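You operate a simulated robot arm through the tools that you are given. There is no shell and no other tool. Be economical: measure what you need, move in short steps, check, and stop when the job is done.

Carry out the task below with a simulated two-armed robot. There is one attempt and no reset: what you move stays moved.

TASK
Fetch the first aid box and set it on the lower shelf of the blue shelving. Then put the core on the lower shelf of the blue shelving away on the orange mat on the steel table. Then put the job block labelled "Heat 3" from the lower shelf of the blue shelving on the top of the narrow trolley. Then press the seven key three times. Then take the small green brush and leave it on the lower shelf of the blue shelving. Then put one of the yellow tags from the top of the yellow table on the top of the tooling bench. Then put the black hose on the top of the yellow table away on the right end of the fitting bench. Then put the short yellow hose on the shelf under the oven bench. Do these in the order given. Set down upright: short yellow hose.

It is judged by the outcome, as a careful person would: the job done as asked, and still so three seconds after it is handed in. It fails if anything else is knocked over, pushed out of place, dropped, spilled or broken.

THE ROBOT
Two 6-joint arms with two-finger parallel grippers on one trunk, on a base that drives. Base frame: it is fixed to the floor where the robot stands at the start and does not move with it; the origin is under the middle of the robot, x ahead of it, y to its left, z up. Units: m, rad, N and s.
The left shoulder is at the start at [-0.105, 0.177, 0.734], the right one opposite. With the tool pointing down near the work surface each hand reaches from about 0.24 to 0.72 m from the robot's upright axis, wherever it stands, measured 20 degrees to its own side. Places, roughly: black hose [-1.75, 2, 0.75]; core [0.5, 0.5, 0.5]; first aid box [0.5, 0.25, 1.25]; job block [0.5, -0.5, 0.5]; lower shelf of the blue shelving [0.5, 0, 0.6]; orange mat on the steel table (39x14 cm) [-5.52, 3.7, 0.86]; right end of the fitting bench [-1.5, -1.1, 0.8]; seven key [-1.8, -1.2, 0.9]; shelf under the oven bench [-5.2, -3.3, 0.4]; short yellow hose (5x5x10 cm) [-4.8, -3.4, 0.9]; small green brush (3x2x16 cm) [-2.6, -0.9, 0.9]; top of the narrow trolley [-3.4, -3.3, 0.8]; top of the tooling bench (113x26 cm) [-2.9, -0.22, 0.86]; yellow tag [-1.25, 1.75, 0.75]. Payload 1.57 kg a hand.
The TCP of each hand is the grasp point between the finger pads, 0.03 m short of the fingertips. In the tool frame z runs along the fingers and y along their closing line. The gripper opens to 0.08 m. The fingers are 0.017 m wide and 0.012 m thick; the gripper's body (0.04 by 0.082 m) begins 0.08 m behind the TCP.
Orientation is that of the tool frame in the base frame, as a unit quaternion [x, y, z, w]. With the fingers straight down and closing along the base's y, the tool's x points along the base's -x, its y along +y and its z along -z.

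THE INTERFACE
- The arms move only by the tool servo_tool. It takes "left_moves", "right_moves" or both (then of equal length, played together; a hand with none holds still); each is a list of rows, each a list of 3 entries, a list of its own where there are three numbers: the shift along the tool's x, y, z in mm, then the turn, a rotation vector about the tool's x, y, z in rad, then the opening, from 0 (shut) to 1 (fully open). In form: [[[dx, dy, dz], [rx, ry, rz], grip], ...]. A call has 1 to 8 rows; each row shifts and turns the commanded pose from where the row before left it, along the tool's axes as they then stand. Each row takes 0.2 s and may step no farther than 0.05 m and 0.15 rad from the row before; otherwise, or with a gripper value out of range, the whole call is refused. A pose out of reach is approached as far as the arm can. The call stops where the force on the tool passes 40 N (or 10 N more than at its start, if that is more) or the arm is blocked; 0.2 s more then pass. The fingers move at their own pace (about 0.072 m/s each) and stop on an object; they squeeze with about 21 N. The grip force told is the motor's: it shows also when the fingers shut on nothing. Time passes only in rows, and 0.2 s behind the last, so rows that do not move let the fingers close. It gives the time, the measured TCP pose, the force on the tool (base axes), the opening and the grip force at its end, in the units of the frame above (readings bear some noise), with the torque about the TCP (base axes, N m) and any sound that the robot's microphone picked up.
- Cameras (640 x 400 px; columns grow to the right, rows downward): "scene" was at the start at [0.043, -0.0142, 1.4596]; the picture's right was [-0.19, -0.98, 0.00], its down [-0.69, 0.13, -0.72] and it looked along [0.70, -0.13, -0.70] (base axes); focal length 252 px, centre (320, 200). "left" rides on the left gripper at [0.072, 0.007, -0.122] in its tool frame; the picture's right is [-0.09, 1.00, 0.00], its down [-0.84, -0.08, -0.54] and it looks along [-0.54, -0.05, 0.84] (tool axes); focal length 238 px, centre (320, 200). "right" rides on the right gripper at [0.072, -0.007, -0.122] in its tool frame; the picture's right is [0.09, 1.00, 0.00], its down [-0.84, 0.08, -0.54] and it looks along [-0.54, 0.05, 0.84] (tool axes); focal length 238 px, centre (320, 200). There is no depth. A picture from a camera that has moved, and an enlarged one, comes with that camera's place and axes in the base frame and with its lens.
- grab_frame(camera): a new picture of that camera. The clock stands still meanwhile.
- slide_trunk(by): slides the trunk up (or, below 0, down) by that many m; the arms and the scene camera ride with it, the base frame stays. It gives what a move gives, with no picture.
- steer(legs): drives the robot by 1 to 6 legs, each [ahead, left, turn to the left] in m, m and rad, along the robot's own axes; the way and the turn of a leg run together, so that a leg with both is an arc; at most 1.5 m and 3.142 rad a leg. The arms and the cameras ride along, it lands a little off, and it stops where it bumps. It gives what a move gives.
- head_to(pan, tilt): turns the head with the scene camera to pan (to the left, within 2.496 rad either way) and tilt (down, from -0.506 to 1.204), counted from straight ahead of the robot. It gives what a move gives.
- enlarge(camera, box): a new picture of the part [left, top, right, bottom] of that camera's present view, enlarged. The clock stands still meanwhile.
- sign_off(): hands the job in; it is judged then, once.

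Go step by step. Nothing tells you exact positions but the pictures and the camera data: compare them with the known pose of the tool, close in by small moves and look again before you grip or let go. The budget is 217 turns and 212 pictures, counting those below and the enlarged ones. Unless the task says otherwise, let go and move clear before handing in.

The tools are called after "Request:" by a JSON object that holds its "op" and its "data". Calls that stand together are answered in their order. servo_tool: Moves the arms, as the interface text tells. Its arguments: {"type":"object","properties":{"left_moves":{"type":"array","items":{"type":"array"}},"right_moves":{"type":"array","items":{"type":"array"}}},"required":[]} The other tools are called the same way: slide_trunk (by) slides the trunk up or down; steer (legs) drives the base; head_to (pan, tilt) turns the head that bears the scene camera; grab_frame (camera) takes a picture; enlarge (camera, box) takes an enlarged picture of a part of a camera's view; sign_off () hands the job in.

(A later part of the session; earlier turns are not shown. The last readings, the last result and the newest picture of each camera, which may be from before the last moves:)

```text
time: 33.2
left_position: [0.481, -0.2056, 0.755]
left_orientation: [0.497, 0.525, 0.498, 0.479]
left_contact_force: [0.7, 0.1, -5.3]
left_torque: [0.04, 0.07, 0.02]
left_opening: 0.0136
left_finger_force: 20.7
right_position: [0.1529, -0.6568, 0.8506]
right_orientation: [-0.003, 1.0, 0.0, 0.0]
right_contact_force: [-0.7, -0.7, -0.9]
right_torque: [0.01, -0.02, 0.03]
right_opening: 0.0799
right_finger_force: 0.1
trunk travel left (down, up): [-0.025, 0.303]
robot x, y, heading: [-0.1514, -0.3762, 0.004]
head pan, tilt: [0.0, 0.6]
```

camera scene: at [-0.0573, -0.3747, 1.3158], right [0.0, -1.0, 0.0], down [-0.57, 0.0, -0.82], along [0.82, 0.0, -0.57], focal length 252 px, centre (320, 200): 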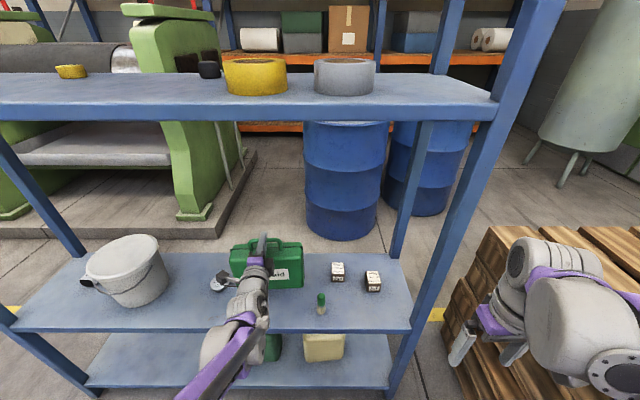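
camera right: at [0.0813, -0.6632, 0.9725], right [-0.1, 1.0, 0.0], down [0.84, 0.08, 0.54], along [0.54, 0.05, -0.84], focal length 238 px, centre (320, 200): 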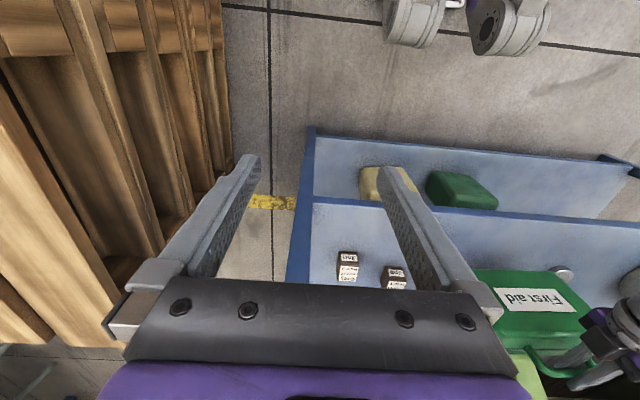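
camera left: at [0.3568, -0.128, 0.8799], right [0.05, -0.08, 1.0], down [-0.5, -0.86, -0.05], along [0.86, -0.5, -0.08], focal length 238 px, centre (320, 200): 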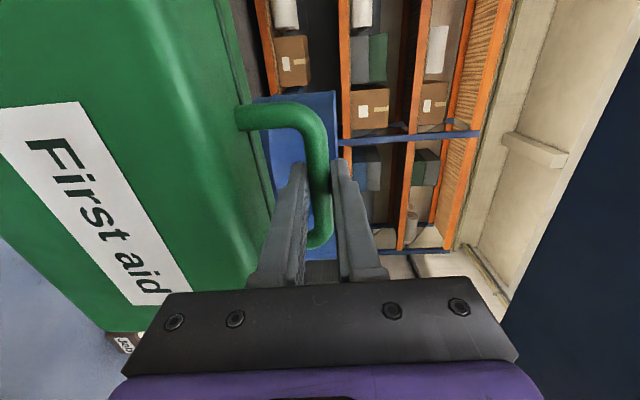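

Request:
{"op": "servo_tool", "data": {"left_moves": [[[0, -3, 0], [0, 0, 0], 0], [[0, -2, 0], [0, 0, 0], 0]]}}

Request:
{"op": "servo_tool", "data": {"left_moves": [[[0, -3, 0], [0, 0, 0], 0], [[0, -2, 0], [0, 0, 0], 0]]}}

Request:
{"op": "enlarge", "data": {"camera": "right", "box": [400, 220, 640, 370]}}

Request:
{"op": "enlarge", "data": {"camera": "scene", "box": [180, 210, 340, 310]}}

```text
time: 33.8
left_position: [0.4799, -0.2068, 0.7511]
left_orientation: [0.497, 0.524, 0.499, 0.479]
left_contact_force: [1.4, -1.8, -0.4]
left_torque: [0.24, 0.08, -0.02]
left_opening: 0.0138
left_finger_force: 21.0
right_position: [0.1538, -0.6586, 0.8499]
right_orientation: [-0.002, 1.0, 0.0, 0.0]
right_contact_force: [0.0, -0.8, -0.1]
right_torque: [0.02, 0.01, -0.02]
right_opening: 0.0798
right_finger_force: 0.0
trunk travel left (down, up): [-0.025, 0.303]
robot x, y, heading: [-0.1492, -0.3789, 0.007]
head pan, tilt: [0.0, 0.6]
```

```text
time: 34.5
left_position: [0.4803, -0.2069, 0.7503]
left_orientation: [0.493, 0.523, 0.503, 0.48]
left_contact_force: [2.6, -1.6, 15.4]
left_torque: [0.08, -0.19, 0.06]
left_opening: 0.0137
left_finger_force: 20.8
right_position: [0.1523, -0.659, 0.8506]
right_orientation: [-0.002, 1.0, 0.0, 0.0]
right_contact_force: [-0.1, 0.3, -0.2]
right_torque: [-0.01, 0.0, 0.0]
right_opening: 0.08
right_finger_force: 0.1
trunk travel left (down, up): [-0.025, 0.303]
robot x, y, heading: [-0.1492, -0.3817, 0.003]
head pan, tilt: [0.0, 0.6]
stopped in row 2 (left hand): the force on the tool passed its limit at 43 N (the readings are from after the stop); the commanded pose is now the measured one
```

```text
2.67 times, centred on (520, 295) of right
camera zoom: at [0.0801, -0.664, 0.9728], right [-0.1, 1.0, 0.0], down [0.84, 0.08, 0.54], along [0.54, 0.05, -0.84], focal length 636 px, centre (-213, -53)
```

zoom: 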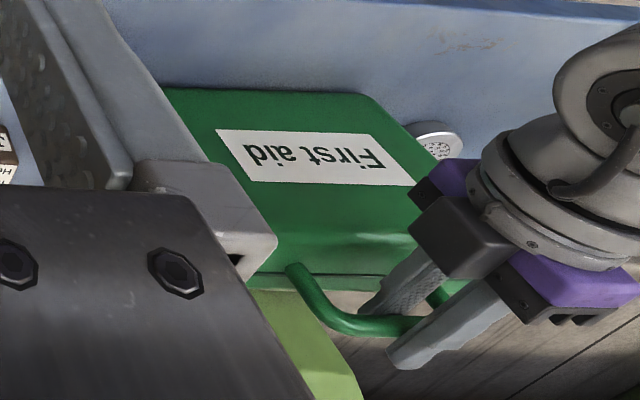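

```text
4.00 times, centred on (260, 260) of scene
camera zoom: at [-0.0589, -0.3755, 1.3159], right [0.0, -1.0, 0.0], down [-0.56, 0.0, -0.83], along [0.83, 0.0, -0.56], focal length 1007 px, centre (560, -40)
```

zoom: 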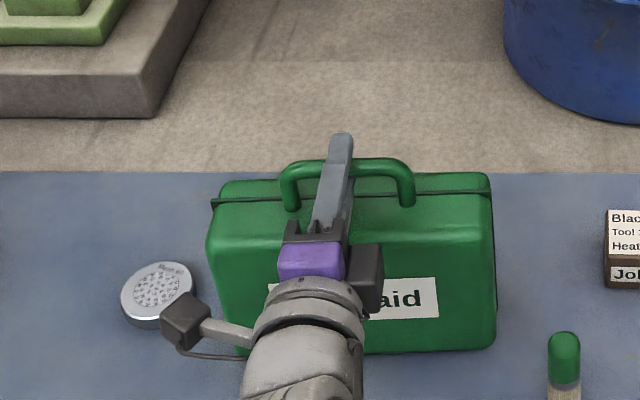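

It has touched down and stands upright. I ease off, open slightly and back out of the handle.

Request:
{"op": "servo_tool", "data": {"left_moves": [[[0, 1, 0], [0, 0, 0], 0], [[0, 0, 0], [0, 0, 0], 0.33], [[0, 0, 0], [0, 0, 0], 0.33], [[0, 0, 0], [0, 0, 0], 0.33]]}}

Request:
{"op": "grab_frame", "data": {"camera": "left"}}

```text
time: 35.5
left_position: [0.4804, -0.2067, 0.7492]
left_orientation: [0.494, 0.524, 0.501, 0.479]
left_contact_force: [-1.1, -0.1, -0.1]
left_torque: [0.02, -0.03, -0.02]
left_opening: 0.0262
left_finger_force: 0.0
right_position: [0.1532, -0.6582, 0.8496]
right_orientation: [-0.002, 1.0, 0.0, 0.0]
right_contact_force: [-0.8, 0.0, 0.1]
right_torque: [-0.01, 0.02, -0.03]
right_opening: 0.0802
right_finger_force: 0.2
trunk travel left (down, up): [-0.025, 0.303]
robot x, y, heading: [-0.154, -0.3772, 0.009]
head pan, tilt: [0.0, 0.6]
```

```text
178 pictures are left
camera left: at [0.3551, -0.1413, 0.7601], right [0.04, -0.08, 1.0], down [-0.5, -0.86, -0.05], along [0.86, -0.5, -0.08], focal length 238 px, centre (320, 200)
```

left: 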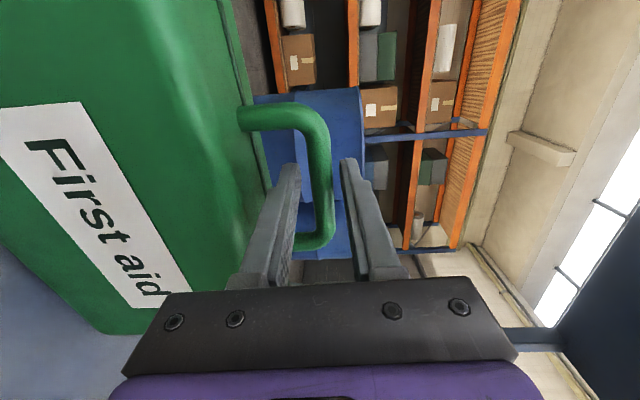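

Request:
{"op": "servo_tool", "data": {"left_moves": [[[0, -0.5, -15], [0, 0, 0], 0.33], [[0, -0.5, -15], [0, 0, 0], 0.33], [[0, -0.5, -15], [0, 0, 0], 0.33], [[0, -0.5, -20], [0, 0, 0], 0.33], [[0, 0, -30], [0, 0, 0], 0.33], [[0, 0, -30], [0, 0, 0], 0.6]]}}

Request:
{"op": "grab_frame", "data": {"camera": "scene"}}

```text
time: 36.9
left_position: [0.3561, -0.2141, 0.7527]
left_orientation: [0.495, 0.523, 0.502, 0.479]
left_contact_force: [0.3, 0.7, -0.6]
left_torque: [0.01, 0.01, 0.0]
left_opening: 0.048
left_finger_force: 0.0
right_position: [0.1538, -0.657, 0.8503]
right_orientation: [-0.001, 1.0, 0.0, -0.001]
right_contact_force: [-0.2, 1.1, 0.3]
right_torque: [-0.01, 0.0, 0.0]
right_opening: 0.0799
right_finger_force: 0.0
trunk travel left (down, up): [-0.025, 0.303]
robot x, y, heading: [-0.1491, -0.3782, 0.005]
head pan, tilt: [0.0, 0.6]
```

```text
177 pictures are left
camera scene: at [-0.0582, -0.3749, 1.3159], right [0.0, -1.0, 0.0], down [-0.56, 0.0, -0.83], along [0.83, 0.0, -0.56], focal length 252 px, centre (320, 200)
```

scene: 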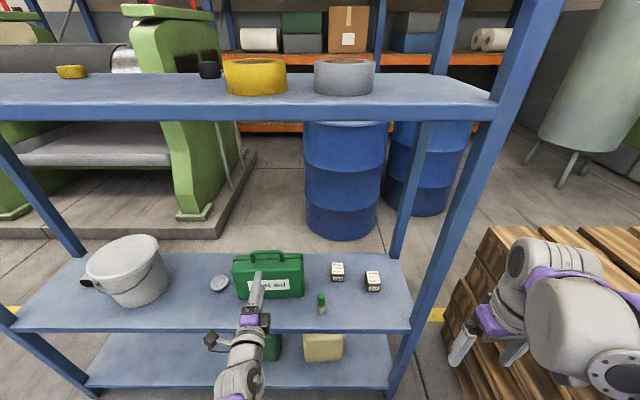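

The first aid box is placed. Next the Core 50 lying left of the bucket: I back off, shift left and turn the left hand fingers-down.

Request:
{"op": "steer", "data": {"legs": [[-0.25, 0, 0], [0, 0.62, 0]]}}

Request:
{"op": "servo_tool", "data": {"left_moves": [[[0, 0, 0], [0.0864, 0.0864, -0.0864], 1], [[0, 0, 0], [0.0864, 0.0864, -0.0864], 1], [[0, 0, 0], [0.0864, 0.0864, -0.0864], 1], [[0, 0, 0], [0.0864, 0.0864, -0.0864], 1], [[0, 0, 0], [0.0864, 0.0864, -0.0864], 1], [[0, 0, 0], [0.0864, 0.0864, -0.0864], 1], [[0, 0, 0], [0.0864, 0.0864, -0.0864], 1]]}}

Request:
{"op": "servo_tool", "data": {"left_moves": [[[0, 0, 0], [0.0864, 0.0864, -0.0864], 1], [[0, 0, 0], [0.0864, 0.0864, -0.0864], 1], [[0, 0, 0], [0.0864, 0.0864, -0.0864], 1], [[0, 0, 0], [0.0864, 0.0864, -0.0864], 1], [[0, 0, 0], [0.0864, 0.0864, -0.0864], 1], [[0, 0, 0], [0.0864, 0.0864, -0.0864], 1], [[0, 0, 0], [0.0864, 0.0864, -0.0864], 1]]}}

Request:
{"op": "grab_frame", "data": {"camera": "scene"}}

```text
time: 44.1
left_position: [0.1047, 0.3916, 0.7514]
left_orientation: [0.495, 0.523, 0.501, 0.48]
left_contact_force: [-0.5, -0.4, 0.1]
left_torque: [0.04, -0.01, -0.03]
left_opening: 0.0478
left_finger_force: 0.0
right_position: [-0.101, -0.0511, 0.8496]
right_orientation: [0.0, 1.0, 0.0, 0.001]
right_contact_force: [-0.1, -0.9, -0.3]
right_torque: [0.0, -0.01, 0.01]
right_opening: 0.0799
right_finger_force: 0.1
trunk travel left (down, up): [-0.025, 0.303]
robot x, y, heading: [-0.4025, 0.2332, -0.003]
head pan, tilt: [0.0, 0.6]
```

```text
time: 45.7
left_position: [0.1035, 0.3919, 0.7526]
left_orientation: [0.272, 0.879, 0.286, 0.266]
left_contact_force: [-0.6, -0.8, 0.0]
left_torque: [-0.02, -0.01, 0.01]
left_opening: 0.0801
left_finger_force: 0.0
right_position: [-0.1006, -0.0519, 0.851]
right_orientation: [0.0, 1.0, 0.0, 0.0]
right_contact_force: [-0.3, -0.1, 0.6]
right_torque: [-0.01, -0.02, -0.01]
right_opening: 0.0798
right_finger_force: 0.0
trunk travel left (down, up): [-0.025, 0.303]
robot x, y, heading: [-0.4035, 0.2326, -0.003]
head pan, tilt: [0.0, 0.6]
```

```text
time: 47.3
left_position: [0.1049, 0.3927, 0.752]
left_orientation: [-0.025, 0.999, -0.005, -0.02]
left_contact_force: [-0.5, 0.3, 0.0]
left_torque: [-0.02, -0.04, 0.0]
left_opening: 0.0799
left_finger_force: 0.0
right_position: [-0.1006, -0.0514, 0.851]
right_orientation: [0.001, 1.0, 0.0, 0.0]
right_contact_force: [-0.2, 0.1, 0.4]
right_torque: [0.04, 0.01, 0.0]
right_opening: 0.0798
right_finger_force: 0.1
trunk travel left (down, up): [-0.025, 0.303]
robot x, y, heading: [-0.4064, 0.2287, -0.001]
head pan, tilt: [0.0, 0.6]
```

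```text
176 pictures are left
camera scene: at [-0.31, 0.2324, 1.3158], right [0.0, -1.0, 0.0], down [-0.57, 0.0, -0.82], along [0.82, 0.0, -0.57], focal length 252 px, centre (320, 200)
```

scene: 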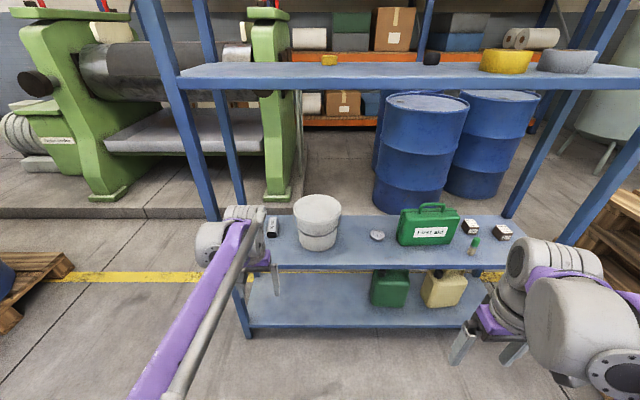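

The core lies at about (0.53, 0.44). I drive forward with the hand above the shelf and look down with the hand camera.

Request:
{"op": "steer", "data": {"legs": [[0, 0.03, 0], [0.33, 0, 0]]}}

Request:
{"op": "grab_frame", "data": {"camera": "left"}}

Request:
{"op": "head_to", "data": {"pan": 0.4, "tilt": 0.75}}

Request:
{"op": "grab_frame", "data": {"camera": "scene"}}

```text
time: 50.0
left_position: [0.4363, 0.4173, 0.7514]
left_orientation: [-0.021, 1.0, -0.003, -0.02]
left_contact_force: [0.8, 0.0, 0.2]
left_torque: [-0.01, 0.01, 0.01]
left_opening: 0.0801
left_finger_force: 0.0
right_position: [0.228, -0.0249, 0.8503]
right_orientation: [0.002, 1.0, -0.001, 0.0]
right_contact_force: [-0.4, -0.4, -0.2]
right_torque: [0.04, 0.0, -0.01]
right_opening: 0.0799
right_finger_force: 0.1
trunk travel left (down, up): [-0.025, 0.303]
robot x, y, heading: [-0.0736, 0.2613, -0.007]
head pan, tilt: [0.0, 0.6]
```

```text
175 pictures are left
camera left: at [0.3686, 0.4217, 0.8771], right [0.05, 1.0, -0.01], down [0.86, -0.04, 0.51], along [0.51, -0.04, -0.86], focal length 238 px, centre (320, 200)
```

left: 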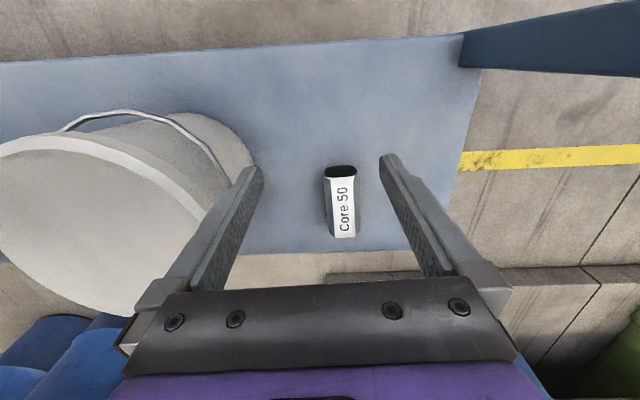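

```text
time: 50.9
left_position: [0.4349, 0.4173, 0.7528]
left_orientation: [-0.021, 1.0, -0.004, -0.019]
left_contact_force: [-0.1, -0.1, 0.7]
left_torque: [0.0, -0.02, 0.0]
left_opening: 0.0796
left_finger_force: 0.0
right_position: [0.227, -0.0252, 0.85]
right_orientation: [0.003, 1.0, 0.001, 0.001]
right_contact_force: [-0.1, 1.0, 0.5]
right_torque: [0.01, -0.04, 0.01]
right_opening: 0.0798
right_finger_force: 0.1
trunk travel left (down, up): [-0.025, 0.303]
robot x, y, heading: [-0.0719, 0.2614, -0.005]
head pan, tilt: [0.4, 0.75]
```

```text
174 pictures are left
camera scene: at [0.0079, 0.2929, 1.303], right [0.38, -0.92, 0.0], down [-0.63, -0.26, -0.73], along [0.68, 0.28, -0.68], focal length 252 px, centre (320, 200)
```

scene: 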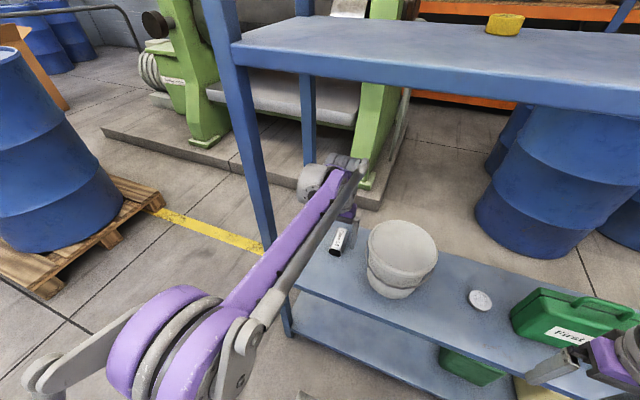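

The core is about 4.4 cm across and 10 cm long, axis along x, centred near (0.55, 0.44). I level the hand and move above it.

Request:
{"op": "servo_tool", "data": {"left_moves": [[[-38, 8, 0], [0, -0.02, 0.02], 1], [[-38, 8, 0], [0, -0.02, 0.022], 1], [[-38, 7, 20], [0, 0, 0], 1], [[0, 0, 40], [0, 0, 0], 1]]}}

Request:
{"op": "grab_frame", "data": {"camera": "left"}}

Request:
{"op": "enlarge", "data": {"camera": "scene", "box": [260, 150, 420, 250]}}

```text
time: 51.9
left_position: [0.5496, 0.4414, 0.6899]
left_orientation: [0.001, 1.0, -0.004, 0.002]
left_contact_force: [-0.3, 0.1, -0.6]
left_torque: [0.0, 0.0, -0.04]
left_opening: 0.08
left_finger_force: 0.1
right_position: [0.2267, -0.0245, 0.8493]
right_orientation: [0.004, 1.0, 0.0, 0.0]
right_contact_force: [0.3, -0.6, -0.1]
right_torque: [0.0, -0.04, -0.01]
right_opening: 0.08
right_finger_force: 0.1
trunk travel left (down, up): [-0.025, 0.303]
robot x, y, heading: [-0.0717, 0.2628, -0.004]
head pan, tilt: [0.4, 0.75]
```

```text
173 pictures are left
camera left: at [0.4773, 0.4491, 0.8126], right [0.09, 1.0, -0.01], down [0.83, -0.08, 0.55], along [0.54, -0.06, -0.84], focal length 238 px, centre (320, 200)
```

left: 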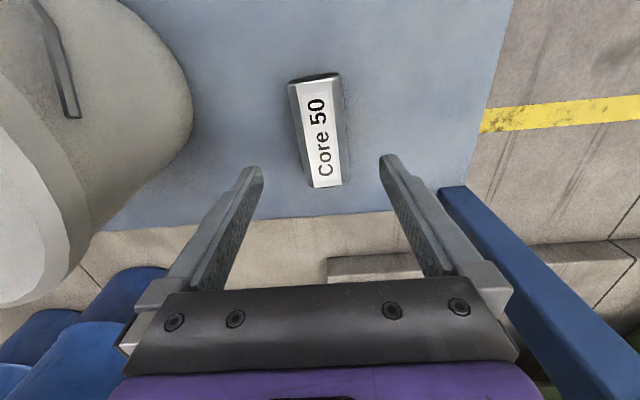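

```text
4.00 times, centred on (340, 200) of scene
camera zoom: at [0.0078, 0.293, 1.303], right [0.38, -0.92, 0.0], down [-0.63, -0.26, -0.73], along [0.68, 0.28, -0.68], focal length 1007 px, centre (240, 200)
```

zoom: 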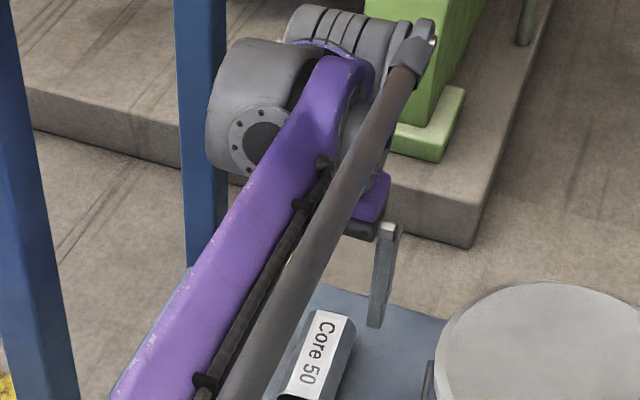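

The hand is right above the core, aligned. I descend and close.

Request:
{"op": "servo_tool", "data": {"left_moves": [[[0, 0, 40], [0, 0, 0], 1], [[0, 0, 40], [0, 0, 0], 1], [[0, 0, 12], [0, 0, 0], 1], [[0, 0, 3], [0, 0, 0], 1]]}}

Request:
{"op": "servo_tool", "data": {"left_moves": [[[0, 0, 0], [0, 0, 0], 0], [[0, 0, 0], [0, 0, 0], 0], [[0, 0, 0], [0, 0, 0], 0], [[0, 0, 0], [0, 0, 0], 0]]}}

Request:
{"op": "grab_frame", "data": {"camera": "left"}}

```text
time: 52.9
left_position: [0.5493, 0.4409, 0.5946]
left_orientation: [0.0, 1.0, -0.004, 0.002]
left_contact_force: [0.3, 0.4, -1.2]
left_torque: [-0.02, 0.0, -0.01]
left_opening: 0.08
left_finger_force: 0.0
right_position: [0.2274, -0.0248, 0.8497]
right_orientation: [0.003, 1.0, 0.0, 0.0]
right_contact_force: [0.3, 0.2, 0.0]
right_torque: [0.01, 0.0, 0.02]
right_opening: 0.08
right_finger_force: 0.1
trunk travel left (down, up): [-0.025, 0.303]
robot x, y, heading: [-0.0733, 0.26, -0.004]
head pan, tilt: [0.4, 0.75]
```

```text
time: 53.9
left_position: [0.548, 0.4418, 0.5958]
left_orientation: [0.001, 1.0, -0.003, 0.001]
left_contact_force: [-0.3, 0.4, 0.8]
left_torque: [0.06, -0.01, 0.0]
left_opening: 0.049
left_finger_force: 20.9
right_position: [0.2275, -0.0253, 0.8516]
right_orientation: [0.003, 1.0, 0.0, 0.0]
right_contact_force: [-0.1, -0.1, -0.4]
right_torque: [0.02, 0.01, -0.03]
right_opening: 0.0801
right_finger_force: 0.1
trunk travel left (down, up): [-0.025, 0.303]
robot x, y, heading: [-0.0722, 0.2621, -0.013]
head pan, tilt: [0.4, 0.75]
```

```text
171 pictures are left
camera left: at [0.4769, 0.4481, 0.7184], right [0.09, 1.0, -0.01], down [0.84, -0.08, 0.54], along [0.54, -0.06, -0.84], focal length 238 px, centre (320, 200)
```

left: 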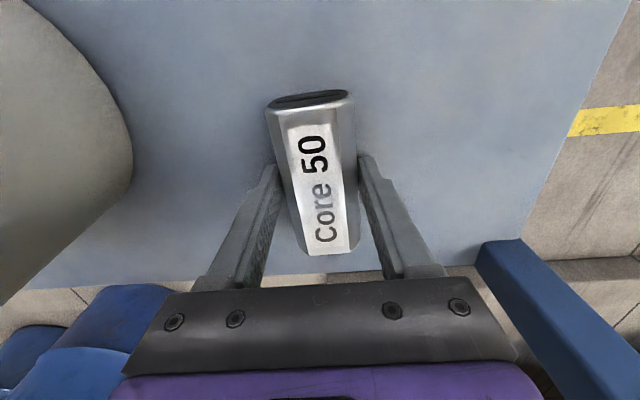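

Core gripped (4.9 cm). I lift it, retract from the shelf and then look at the room for the way to the steel table.

Request:
{"op": "servo_tool", "data": {"left_moves": [[[0, 0, -30], [0, 0, 0], 0], [[0, 0, -30], [0, 0, 0], 0], [[0, 0, -30], [0, 0, 0], 0]]}}

Request:
{"op": "steer", "data": {"legs": [[-0.45, 0, 0]]}}

Request:
{"op": "head_to", "data": {"pan": 2.4, "tilt": 0.25}}

Request:
{"op": "grab_frame", "data": {"camera": "scene"}}

Request:
{"op": "head_to", "data": {"pan": -2.4, "tilt": 0.25}}

Request:
{"op": "grab_frame", "data": {"camera": "scene"}}

```text
time: 54.7
left_position: [0.5483, 0.4407, 0.6858]
left_orientation: [0.001, 1.0, -0.003, 0.001]
left_contact_force: [-0.7, -0.2, 0.2]
left_torque: [0.01, 0.01, -0.02]
left_opening: 0.0001
left_finger_force: 21.5
right_position: [0.2271, -0.0249, 0.85]
right_orientation: [0.004, 1.0, 0.001, 0.001]
right_contact_force: [-0.5, 0.2, 0.1]
right_torque: [0.0, -0.03, -0.01]
right_opening: 0.0798
right_finger_force: 0.0
trunk travel left (down, up): [-0.025, 0.303]
robot x, y, heading: [-0.0768, 0.2587, -0.006]
head pan, tilt: [0.4, 0.75]
```

```text
time: 57.4
left_position: [0.099, 0.4453, 0.6868]
left_orientation: [0.001, 1.0, -0.004, 0.001]
left_contact_force: [-0.4, 0.6, 0.4]
left_torque: [-0.01, -0.03, -0.01]
left_opening: 0.0
left_finger_force: 20.8
right_position: [-0.222, -0.022, 0.8503]
right_orientation: [0.003, 1.0, 0.0, 0.0]
right_contact_force: [-0.1, 0.5, 0.4]
right_torque: [-0.02, -0.01, 0.0]
right_opening: 0.0801
right_finger_force: 0.1
trunk travel left (down, up): [-0.025, 0.303]
robot x, y, heading: [-0.5205, 0.2624, -0.004]
head pan, tilt: [0.4, 0.75]
```

```text
time: 59.4
left_position: [0.0994, 0.4464, 0.6865]
left_orientation: [0.001, 1.0, -0.003, 0.002]
left_contact_force: [-0.4, -0.2, -0.4]
left_torque: [-0.01, -0.01, -0.03]
left_opening: 0.0
left_finger_force: 21.2
right_position: [-0.2223, -0.0223, 0.8506]
right_orientation: [0.003, 1.0, 0.0, 0.0]
right_contact_force: [-0.4, 0.1, 1.0]
right_torque: [0.0, -0.04, -0.01]
right_opening: 0.08
right_finger_force: 0.1
trunk travel left (down, up): [-0.025, 0.303]
robot x, y, heading: [-0.523, 0.2622, -0.006]
head pan, tilt: [2.4, 0.25]
```

```text
170 pictures are left
camera scene: at [-0.5867, 0.3272, 1.3481], right [0.68, 0.73, 0.0], down [0.18, -0.17, -0.97], along [-0.71, 0.66, -0.25], focal length 252 px, centre (320, 200)
```

scene: 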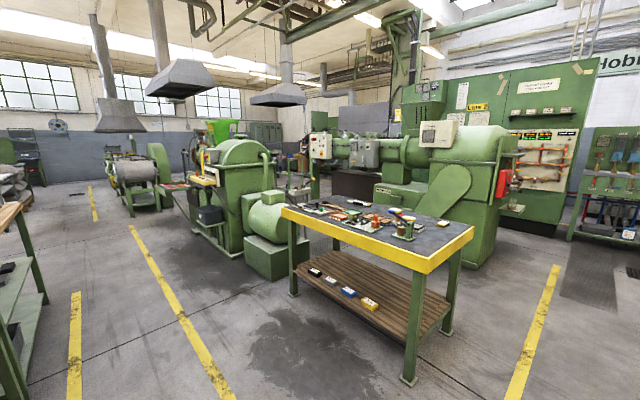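

```text
time: 63.1
left_position: [0.0988, 0.4462, 0.6863]
left_orientation: [0.0, 1.0, -0.003, 0.002]
left_contact_force: [-0.3, 0.2, 0.4]
left_torque: [-0.04, 0.02, 0.02]
left_opening: 0.0
left_finger_force: 21.1
right_position: [-0.2219, -0.0214, 0.8504]
right_orientation: [0.002, 1.0, 0.0, 0.0]
right_contact_force: [0.9, -0.1, -0.1]
right_torque: [-0.01, 0.01, 0.0]
right_opening: 0.0799
right_finger_force: 0.0
trunk travel left (down, up): [-0.025, 0.303]
robot x, y, heading: [-0.5231, 0.2664, -0.011]
head pan, tilt: [-2.4, 0.25]
```

```text
169 pictures are left
camera scene: at [-0.5873, 0.2009, 1.3481], right [-0.67, 0.74, 0.0], down [0.18, 0.17, -0.97], along [-0.72, -0.65, -0.25], focal length 252 px, centre (320, 200)
```

scene: 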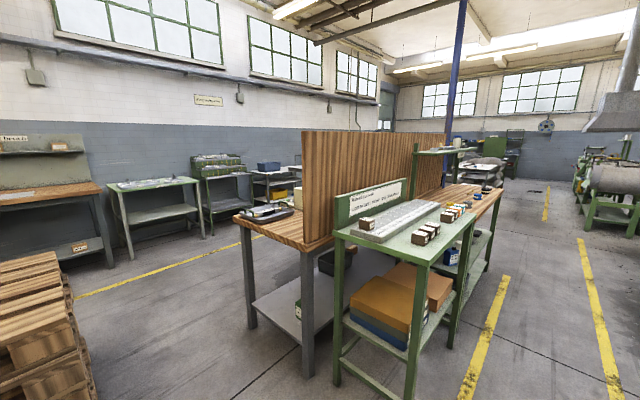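

The core slipped out of the fingers during the lift (gripper is empty). I look back at the shelf to see how it lies.

Request:
{"op": "head_to", "data": {"pan": 0.3, "tilt": 0.6}}

Request:
{"op": "grab_frame", "data": {"camera": "scene"}}

Request:
{"op": "enlarge", "data": {"camera": "scene", "box": [240, 150, 400, 250]}}

```text
time: 65.5
left_position: [0.0996, 0.4465, 0.687]
left_orientation: [0.0, 1.0, -0.003, 0.001]
left_contact_force: [0.0, 0.1, 0.0]
left_torque: [0.02, 0.0, -0.01]
left_opening: 0.0001
left_finger_force: 21.3
right_position: [-0.2217, -0.0211, 0.8495]
right_orientation: [0.003, 1.0, 0.001, 0.0]
right_contact_force: [-0.8, -0.5, 0.2]
right_torque: [-0.01, -0.01, 0.02]
right_opening: 0.08
right_finger_force: 0.0
trunk travel left (down, up): [-0.025, 0.303]
robot x, y, heading: [-0.5193, 0.2598, -0.008]
head pan, tilt: [0.3, 0.6]
```

```text
168 pictures are left
camera scene: at [-0.4336, 0.2894, 1.3159], right [0.29, -0.96, 0.0], down [-0.54, -0.16, -0.83], along [0.79, 0.24, -0.56], focal length 252 px, centre (320, 200)
```

scene: 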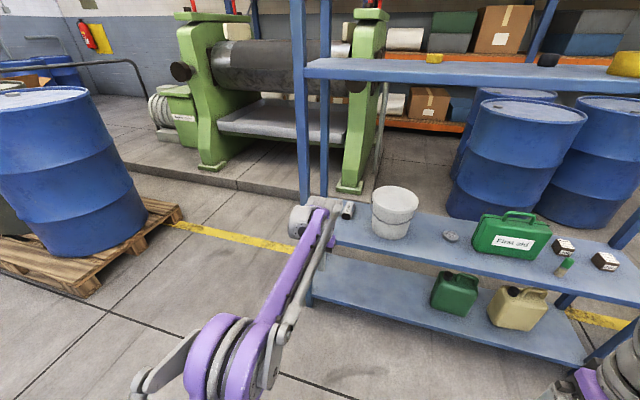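

```text
4.00 times, centred on (320, 200) of scene
camera zoom: at [-0.4336, 0.2894, 1.3159], right [0.29, -0.96, 0.0], down [-0.54, -0.16, -0.83], along [0.79, 0.24, -0.56], focal length 1007 px, centre (320, 200)
```

zoom: 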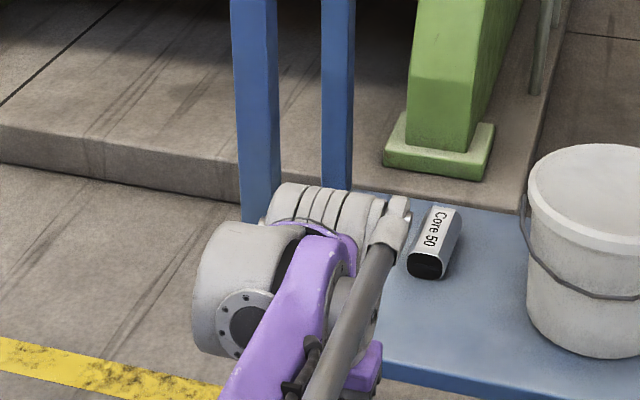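

The core still lies in its place. I go back, descend deeper to just off the shelf, regrip and lift slowly.

Request:
{"op": "servo_tool", "data": {"left_moves": [[[0, 0, 0], [0, 0, 0], 1], [[0, 0, 0], [0, 0, 0], 1], [[0, 0, 0], [0, 0, 0], 1]]}}

Request:
{"op": "steer", "data": {"legs": [[0.45, 0, 0]]}}

Request:
{"op": "grab_frame", "data": {"camera": "left"}}

```text
time: 66.3
left_position: [0.0992, 0.4458, 0.6857]
left_orientation: [0.0, 1.0, -0.004, 0.002]
left_contact_force: [0.1, -0.3, -0.1]
left_torque: [0.01, 0.04, 0.02]
left_opening: 0.0802
left_finger_force: 0.1
right_position: [-0.2215, -0.0223, 0.8485]
right_orientation: [0.003, 1.0, 0.0, 0.0]
right_contact_force: [0.2, -0.6, 0.2]
right_torque: [0.01, 0.01, -0.04]
right_opening: 0.0799
right_finger_force: 0.0
trunk travel left (down, up): [-0.025, 0.303]
robot x, y, heading: [-0.5232, 0.2604, -0.008]
head pan, tilt: [0.3, 0.6]
```

```text
time: 69.0
left_position: [0.5434, 0.4369, 0.687]
left_orientation: [0.003, 1.0, -0.003, 0.001]
left_contact_force: [-0.7, 0.3, 0.0]
left_torque: [0.0, 0.0, 0.01]
left_opening: 0.0798
left_finger_force: 0.0
right_position: [0.2208, -0.0272, 0.8494]
right_orientation: [0.006, 1.0, 0.0, 0.0]
right_contact_force: [0.5, 0.7, 0.5]
right_torque: [0.0, 0.04, 0.01]
right_opening: 0.0801
right_finger_force: 0.0
trunk travel left (down, up): [-0.025, 0.303]
robot x, y, heading: [-0.0802, 0.259, -0.005]
head pan, tilt: [0.3, 0.6]
```

```text
166 pictures are left
camera left: at [0.472, 0.4457, 0.8084], right [0.1, 1.0, -0.01], down [0.83, -0.08, 0.54], along [0.54, -0.06, -0.84], focal length 238 px, centre (320, 200)
```

left: 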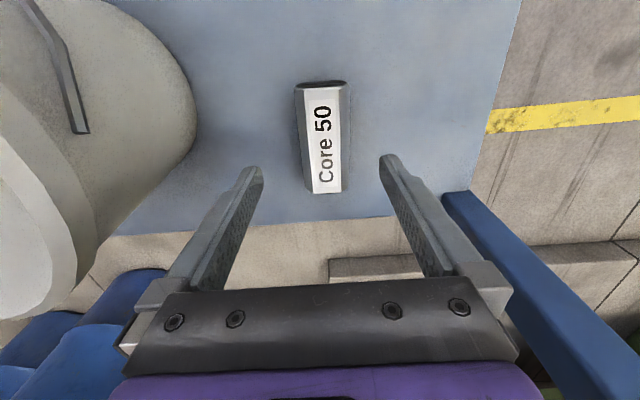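

Request:
{"op": "servo_tool", "data": {"left_moves": [[[-4, 3, 40], [0, 0, 0.03], 1], [[0, 0, 40], [0, 0, 0], 1], [[0, 0, 14], [0, 0, 0], 1], [[0, 0, 4], [0, 0, 0], 1]]}}

Request:
{"op": "servo_tool", "data": {"left_moves": [[[0, 0, 2], [0, 0, 0], 1], [[0, 0, 2], [0, 0, 0], 1]]}}

Request:
{"op": "grab_frame", "data": {"camera": "left"}}

```text
time: 70.0
left_position: [0.5482, 0.4424, 0.5904]
left_orientation: [0.019, 1.0, -0.003, 0.002]
left_contact_force: [8.3, 1.8, 25.6]
left_torque: [1.2, -0.1, -0.25]
left_opening: 0.0799
left_finger_force: 0.1
right_position: [0.2196, -0.0284, 0.8499]
right_orientation: [0.005, 1.0, -0.001, 0.001]
right_contact_force: [0.1, -0.1, 0.8]
right_torque: [-0.03, -0.02, -0.03]
right_opening: 0.08
right_finger_force: 0.1
trunk travel left (down, up): [-0.025, 0.303]
robot x, y, heading: [-0.0833, 0.2561, -0.012]
head pan, tilt: [0.3, 0.6]
```

```text
time: 70.4
left_position: [0.5489, 0.4418, 0.5902]
left_orientation: [0.02, 1.0, -0.002, 0.003]
left_contact_force: [-3.4, -0.7, 15.4]
left_torque: [0.7, 0.21, 0.12]
left_opening: 0.0793
left_finger_force: 0.1
right_position: [0.2203, -0.0276, 0.8505]
right_orientation: [0.005, 1.0, 0.001, 0.001]
right_contact_force: [-0.2, 0.3, -0.2]
right_torque: [0.01, -0.01, 0.01]
right_opening: 0.0799
right_finger_force: 0.0
trunk travel left (down, up): [-0.025, 0.303]
robot x, y, heading: [-0.0794, 0.2617, -0.008]
head pan, tilt: [0.3, 0.6]
stopped in row 1 (left hand): the force on the tool passed its limit at 44 N (the readings are from after the stop); the commanded pose is now the measured one
```

```text
165 pictures are left
camera left: at [0.4762, 0.4513, 0.712], right [0.13, 0.99, 0.0], down [0.83, -0.11, 0.55], along [0.54, -0.07, -0.84], focal length 238 px, centre (320, 200)
```

left: 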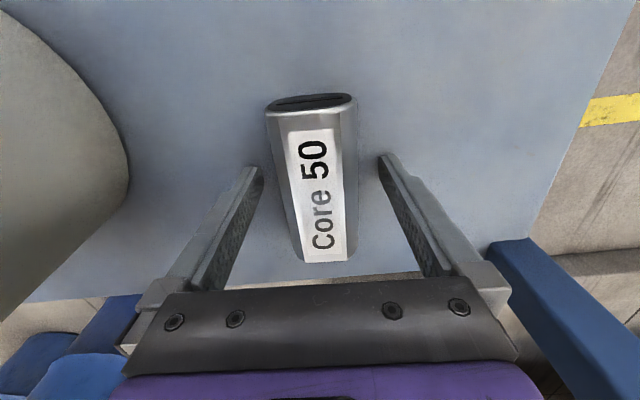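

The fingertips touch the shelf at TCP 0.590. I ease up 1 mm, close, and lift very gently this time.

Request:
{"op": "servo_tool", "data": {"left_moves": [[[0, 0, -1], [0, 0, 0], 1], [[0, 0, 0], [0, 0, 0], 0], [[0, 0, 0], [0, 0, 0], 0], [[0, 0, 0], [0, 0, 0], 0], [[0, 0, 0], [0, 0, 0], 0], [[0, 0, 0], [0, 0, 0], 0]]}}

Request:
{"op": "servo_tool", "data": {"left_moves": [[[0, 0, -1], [0, 0, 0], 0], [[0, 0, -2], [0, 0, 0], 0], [[0, 0, -3], [0, 0, 0], 0], [[0, 0, -3], [0, 0, 0], 0], [[0, 0, -2], [0, 0, 0], 0]]}}

Request:
{"op": "grab_frame", "data": {"camera": "left"}}

```text
time: 71.8
left_position: [0.5481, 0.4417, 0.5892]
left_orientation: [0.019, 1.0, -0.002, 0.002]
left_contact_force: [1.6, 12.0, 17.3]
left_torque: [0.98, -0.01, -0.03]
left_opening: 0.0484
left_finger_force: 20.9
right_position: [0.2201, -0.0271, 0.8501]
right_orientation: [0.005, 1.0, 0.001, 0.001]
right_contact_force: [-0.5, 0.5, 0.5]
right_torque: [0.02, 0.06, 0.01]
right_opening: 0.08
right_finger_force: 0.0
trunk travel left (down, up): [-0.025, 0.303]
robot x, y, heading: [-0.0816, 0.2623, -0.016]
head pan, tilt: [0.3, 0.6]
```

```text
time: 73.0
left_position: [0.5493, 0.4421, 0.5999]
left_orientation: [0.019, 1.0, -0.002, 0.003]
left_contact_force: [0.5, -0.1, -3.8]
left_torque: [0.01, 0.03, -0.01]
left_opening: 0.0481
left_finger_force: 20.7
right_position: [0.22, -0.0274, 0.8509]
right_orientation: [0.005, 1.0, 0.0, 0.0]
right_contact_force: [-0.1, 0.0, 0.5]
right_torque: [0.0, -0.01, 0.01]
right_opening: 0.0799
right_finger_force: 0.0
trunk travel left (down, up): [-0.025, 0.303]
robot x, y, heading: [-0.0794, 0.2601, -0.013]
head pan, tilt: [0.3, 0.6]
```

```text
164 pictures are left
camera left: at [0.4778, 0.4515, 0.7225], right [0.13, 0.99, 0.0], down [0.83, -0.11, 0.55], along [0.54, -0.07, -0.84], focal length 238 px, centre (320, 200)
```

left: 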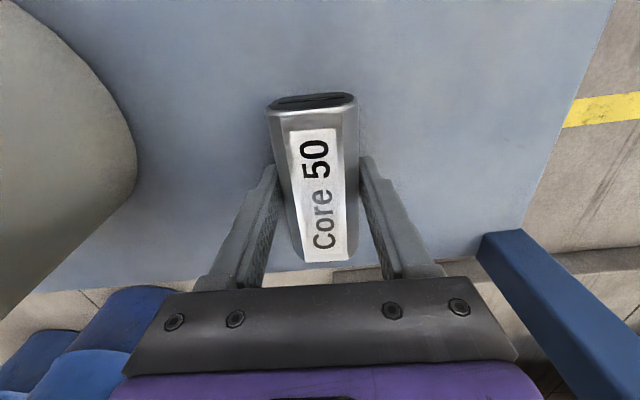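

Now it is held (weight on the hand, opening 4.8 cm). I continue lifting gently.

Request:
{"op": "servo_tool", "data": {"left_moves": [[[0, 0, -4], [0, 0, 0], 0], [[0, 0, -6], [0, 0, 0], 0], [[0, 0, -8], [0, 0, 0], 0], [[0, 0, -10], [0, 0, 0], 0], [[0, 0, -10], [0, 0, 0], 0], [[0, 0, -10], [0, 0, 0], 0], [[0, 0, -8], [0, 0, 0], 0], [[0, 0, -4], [0, 0, 0], 0]]}}

Request:
{"op": "grab_frame", "data": {"camera": "left"}}

```text
time: 74.8
left_position: [0.5485, 0.442, 0.6598]
left_orientation: [0.019, 1.0, -0.003, 0.002]
left_contact_force: [0.0, -0.5, -4.3]
left_torque: [-0.03, 0.01, -0.01]
left_opening: 0.048
left_finger_force: 21.1
right_position: [0.2211, -0.0272, 0.8509]
right_orientation: [0.005, 1.0, 0.0, 0.0]
right_contact_force: [-0.7, -0.1, 0.4]
right_torque: [-0.02, 0.0, -0.01]
right_opening: 0.0801
right_finger_force: 0.2
trunk travel left (down, up): [-0.025, 0.303]
robot x, y, heading: [-0.0801, 0.2598, -0.006]
head pan, tilt: [0.3, 0.6]
```

```text
163 pictures are left
camera left: at [0.4768, 0.4513, 0.7813], right [0.13, 0.99, 0.0], down [0.83, -0.11, 0.55], along [0.54, -0.07, -0.84], focal length 238 px, centre (320, 200)
```

left: 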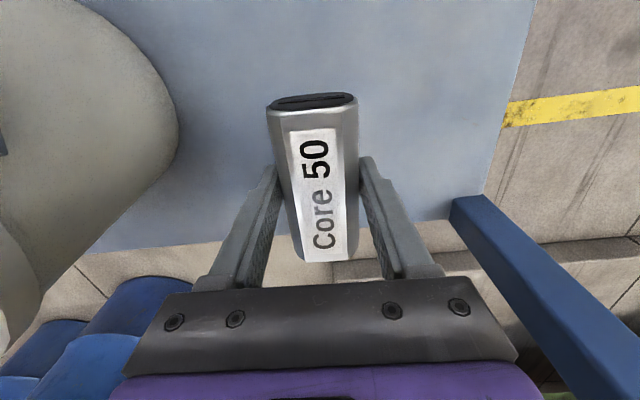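

Held well. I back out, turn around toward -x and look down the aisle.

Request:
{"op": "steer", "data": {"legs": [[-0.55, 0, 0], [0, 0.2, 0], [0, 0, 3.14]]}}

Request:
{"op": "head_to", "data": {"pan": 0.0, "tilt": 0.3}}

Request:
{"op": "grab_frame", "data": {"camera": "scene"}}

```text
time: 87.4
left_position: [-1.2515, 0.2727, 0.6592]
left_orientation: [1.0, -0.009, -0.003, -0.003]
left_contact_force: [1.0, -0.2, -4.5]
left_torque: [0.0, -0.02, -0.02]
left_opening: 0.0483
left_finger_force: 20.6
right_position: [-0.9322, 0.7477, 0.849]
right_orientation: [1.0, 0.004, 0.0, 0.0]
right_contact_force: [0.1, -0.1, -0.4]
right_torque: [0.01, -0.01, -0.02]
right_opening: 0.08
right_finger_force: 0.2
trunk travel left (down, up): [-0.025, 0.303]
robot x, y, heading: [-0.627, 0.4669, -3.135]
head pan, tilt: [0.3, 0.6]
```

```text
time: 88.2
left_position: [-1.2517, 0.273, 0.6592]
left_orientation: [1.0, -0.01, -0.003, -0.003]
left_contact_force: [1.0, 0.7, -4.1]
left_torque: [-0.01, -0.01, 0.02]
left_opening: 0.0484
left_finger_force: 21.3
right_position: [-0.9311, 0.748, 0.8505]
right_orientation: [1.0, 0.003, 0.0, 0.0]
right_contact_force: [-0.1, 0.2, -0.3]
right_torque: [-0.02, -0.01, 0.01]
right_opening: 0.0799
right_finger_force: 0.1
trunk travel left (down, up): [-0.025, 0.303]
robot x, y, heading: [-0.6242, 0.4662, -3.136]
head pan, tilt: [0.0, 0.3]
```

```text
162 pictures are left
camera scene: at [-0.7277, 0.4676, 1.3433], right [-0.01, 1.0, 0.0], down [0.3, 0.0, -0.95], along [-0.95, -0.01, -0.3], focal length 252 px, centre (320, 200)
```

scene: 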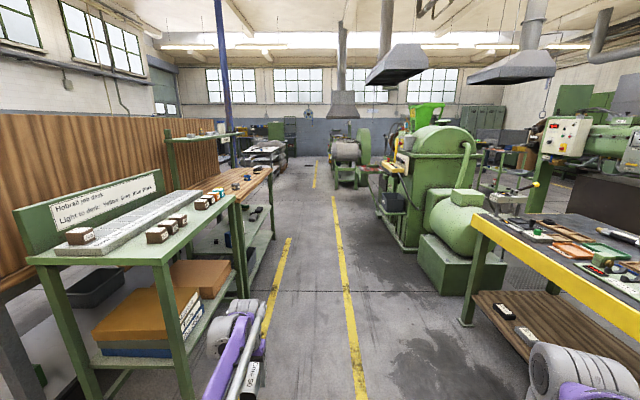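

The aisle ahead is open between the benches on the left and the green machine on the right. I drive along it and look again.

Request:
{"op": "steer", "data": {"legs": [[1.5, -0.05, 0], [1.3, -0.05, 0]]}}

Request:
{"op": "head_to", "data": {"pan": -0.7, "tilt": 0.3}}

Request:
{"op": "grab_frame", "data": {"camera": "scene"}}

```text
refused: leg 1 is longer than a leg can be; nothing moved
```

```text
time: 89.2
left_position: [-1.251, 0.273, 0.6591]
left_orientation: [1.0, -0.009, -0.003, -0.002]
left_contact_force: [-0.7, 0.1, -4.8]
left_torque: [-0.01, -0.03, -0.03]
left_opening: 0.0485
left_finger_force: 20.8
right_position: [-0.9316, 0.7473, 0.8494]
right_orientation: [1.0, 0.004, 0.0, 0.001]
right_contact_force: [-0.1, -0.6, 0.2]
right_torque: [-0.02, 0.0, -0.03]
right_opening: 0.0801
right_finger_force: 0.1
trunk travel left (down, up): [-0.025, 0.303]
robot x, y, heading: [-0.6259, 0.4678, -3.131]
head pan, tilt: [-0.7, 0.3]
```

```text
161 pictures are left
camera scene: at [-0.7062, 0.5279, 1.3433], right [0.64, 0.77, 0.0], down [0.23, -0.19, -0.96], along [-0.74, 0.61, -0.3], focal length 252 px, centre (320, 200)
```

scene: 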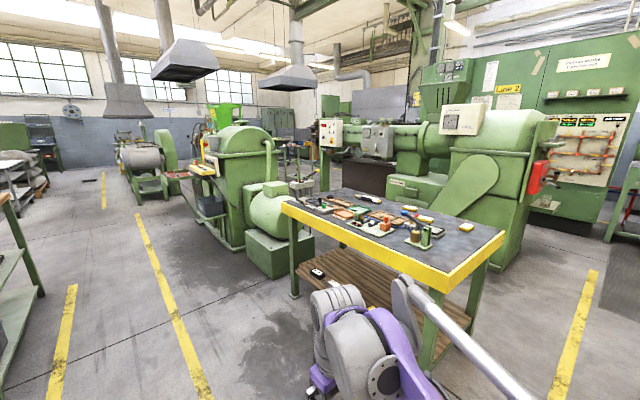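

Request:
{"op": "steer", "data": {"legs": [[1.4, -0.05, 0], [1.4, -0.05, 0]]}}

Request:
{"op": "grab_frame", "data": {"camera": "scene"}}

Request:
{"op": "head_to", "data": {"pan": 0.0, "tilt": 0.3}}

Request:
{"op": "grab_frame", "data": {"camera": "scene"}}

```text
time: 102.8
left_position: [-4.0458, 0.3524, 0.6586]
left_orientation: [1.0, -0.01, -0.002, -0.003]
left_contact_force: [-0.2, -0.1, -3.5]
left_torque: [0.0, -0.04, -0.01]
left_opening: 0.0483
left_finger_force: 20.9
right_position: [-3.7268, 0.826, 0.8507]
right_orientation: [1.0, 0.003, 0.0, 0.0]
right_contact_force: [-0.4, 0.1, 1.3]
right_torque: [0.0, -0.01, -0.05]
right_opening: 0.0801
right_finger_force: 0.1
trunk travel left (down, up): [-0.025, 0.303]
robot x, y, heading: [-3.4226, 0.5468, -3.135]
head pan, tilt: [-0.7, 0.3]
```

```text
160 pictures are left
camera scene: at [-3.5007, 0.6074, 1.3433], right [0.64, 0.77, 0.0], down [0.23, -0.19, -0.96], along [-0.73, 0.61, -0.3], focal length 252 px, centre (320, 200)
```

scene: 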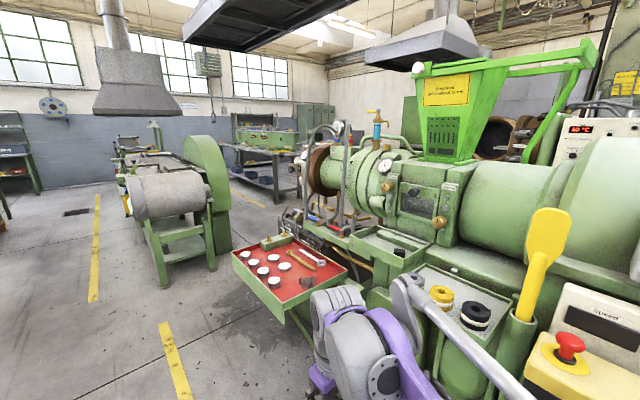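

```text
time: 103.8
left_position: [-4.046, 0.3519, 0.658]
left_orientation: [1.0, -0.009, -0.002, -0.003]
left_contact_force: [0.1, 0.5, -3.6]
left_torque: [0.01, -0.04, 0.0]
left_opening: 0.0484
left_finger_force: 21.0
right_position: [-3.7263, 0.8272, 0.8502]
right_orientation: [1.0, 0.003, 0.0, 0.0]
right_contact_force: [0.0, -0.3, 0.6]
right_torque: [0.0, 0.02, -0.02]
right_opening: 0.0799
right_finger_force: 0.0
trunk travel left (down, up): [-0.025, 0.303]
robot x, y, heading: [-3.4212, 0.5475, -3.133]
head pan, tilt: [0.0, 0.3]
```

```text
159 pictures are left
camera scene: at [-3.5221, 0.5471, 1.3433], right [-0.01, 1.0, 0.0], down [0.3, 0.0, -0.96], along [-0.96, -0.01, -0.3], focal length 252 px, centre (320, 200)
```

scene: 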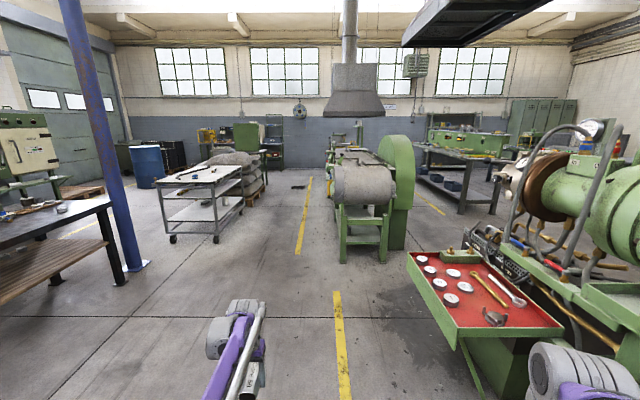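

The steel table must lie behind the machine; there's a gap between the red tray and the roller machine. I drive to x≈-5.1 and turn right to face +y.

Request:
{"op": "steer", "data": {"legs": [[1.4, 0.1, 0], [0.27, 0, 0], [0, 0, -1.571]]}}

Request:
{"op": "grab_frame", "data": {"camera": "scene"}}

```text
time: 116.0
left_position: [-5.2485, 1.0369, 0.6596]
left_orientation: [-0.707, 0.708, 0.0, 0.004]
left_contact_force: [0.3, 0.0, -2.9]
left_torque: [0.01, -0.03, 0.02]
left_opening: 0.0484
left_finger_force: 21.6
right_position: [-4.7686, 0.7251, 0.8493]
right_orientation: [0.716, -0.698, 0.0, 0.001]
right_contact_force: [0.0, 0.0, 0.1]
right_torque: [0.02, 0.04, -0.01]
right_opening: 0.0799
right_finger_force: 0.1
trunk travel left (down, up): [-0.025, 0.303]
robot x, y, heading: [-5.0452, 0.4132, 1.595]
head pan, tilt: [0.0, 0.3]
```

```text
158 pictures are left
camera scene: at [-5.0467, 0.5164, 1.3433], right [1.0, 0.03, 0.0], down [0.01, -0.3, -0.96], along [-0.02, 0.95, -0.3], focal length 252 px, centre (320, 200)
```

scene: 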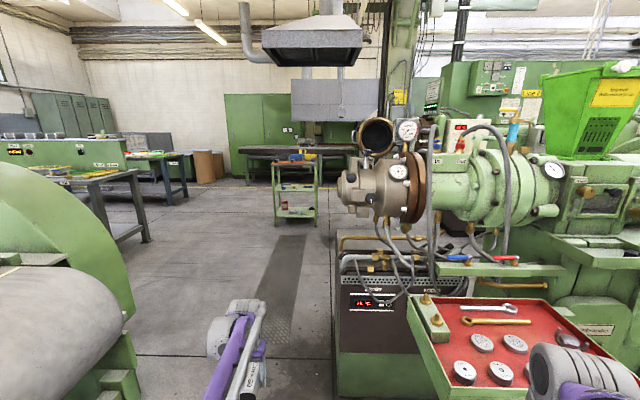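

The green trolley-like table ahead at about y≈3.6 matches the steel table position. The passage is about 0.85 m wide, so I shift left to its middle, tuck the right hand inward and look again.

Request:
{"op": "steer", "data": {"legs": [[0, 0.36, -0.025]]}}

Request:
{"op": "servo_tool", "data": {"right_moves": [[[0, 30, 0], [0, 0, 0], 0.5], [[0, 30, 0], [0, 0, 0], 0.5], [[0, 30, 0], [0, 0, 0], 0.5]]}}

Request:
{"op": "head_to", "data": {"pan": 0.0, "tilt": 0.6}}

Request:
{"op": "grab_frame", "data": {"camera": "scene"}}

Request:
{"op": "enlarge", "data": {"camera": "scene", "box": [260, 0, 420, 100]}}

```text
time: 119.7
left_position: [-5.5893, 1.0396, 0.6594]
left_orientation: [-0.695, 0.719, 0.0, 0.003]
left_contact_force: [0.0, -0.3, -3.1]
left_torque: [-0.01, 0.02, 0.01]
left_opening: 0.048
left_finger_force: 21.1
right_position: [-5.1198, 0.7136, 0.8504]
right_orientation: [-0.705, 0.71, 0.0, 0.0]
right_contact_force: [0.0, 0.2, -0.2]
right_torque: [0.01, 0.04, 0.0]
right_opening: 0.0802
right_finger_force: 0.0
trunk travel left (down, up): [-0.025, 0.303]
robot x, y, heading: [-5.4048, 0.4108, 1.564]
head pan, tilt: [0.0, 0.3]
```

```text
time: 120.5
left_position: [-5.5874, 1.0395, 0.659]
left_orientation: [-0.695, 0.719, -0.001, 0.003]
left_contact_force: [-0.5, -0.6, -3.1]
left_torque: [-0.01, 0.0, -0.05]
left_opening: 0.0479
left_finger_force: 20.8
right_position: [-5.2088, 0.7142, 0.8495]
right_orientation: [-0.705, 0.71, 0.0, -0.001]
right_contact_force: [0.1, -0.4, 0.3]
right_torque: [-0.01, -0.02, 0.01]
right_opening: 0.04
right_finger_force: 0.1
trunk travel left (down, up): [-0.025, 0.303]
robot x, y, heading: [-5.4034, 0.4152, 1.56]
head pan, tilt: [0.0, 0.3]
```

```text
time: 121.3
left_position: [-5.59, 1.0392, 0.6596]
left_orientation: [-0.696, 0.718, 0.0, 0.003]
left_contact_force: [0.6, -0.8, -3.4]
left_torque: [-0.01, -0.01, 0.02]
left_opening: 0.0482
left_finger_force: 21.5
right_position: [-5.2069, 0.7151, 0.85]
right_orientation: [-0.704, 0.71, 0.0, 0.0]
right_contact_force: [-0.5, 0.6, -0.1]
right_torque: [0.0, -0.01, -0.03]
right_opening: 0.0399
right_finger_force: 0.1
trunk travel left (down, up): [-0.025, 0.303]
robot x, y, heading: [-5.4022, 0.4123, 1.567]
head pan, tilt: [0.0, 0.6]
```

```text
157 pictures are left
camera scene: at [-5.4045, 0.5082, 1.3159], right [1.0, -0.01, 0.0], down [0.0, -0.56, -0.83], along [0.01, 0.83, -0.56], focal length 252 px, centre (320, 200)
```

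scene: 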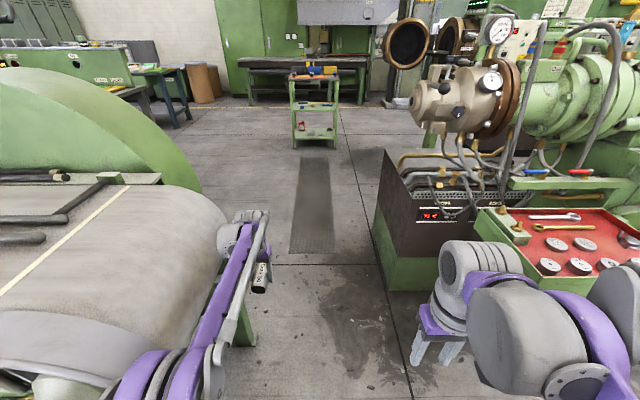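

```text
4.00 times, centred on (340, 50) of scene
camera zoom: at [-5.4045, 0.5082, 1.3159], right [1.0, -0.01, 0.0], down [0.0, -0.56, -0.83], along [0.01, 0.83, -0.56], focal length 1007 px, centre (240, 800)
```

zoom: 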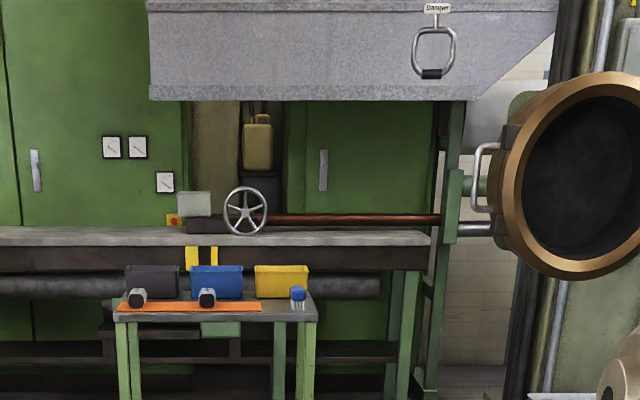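

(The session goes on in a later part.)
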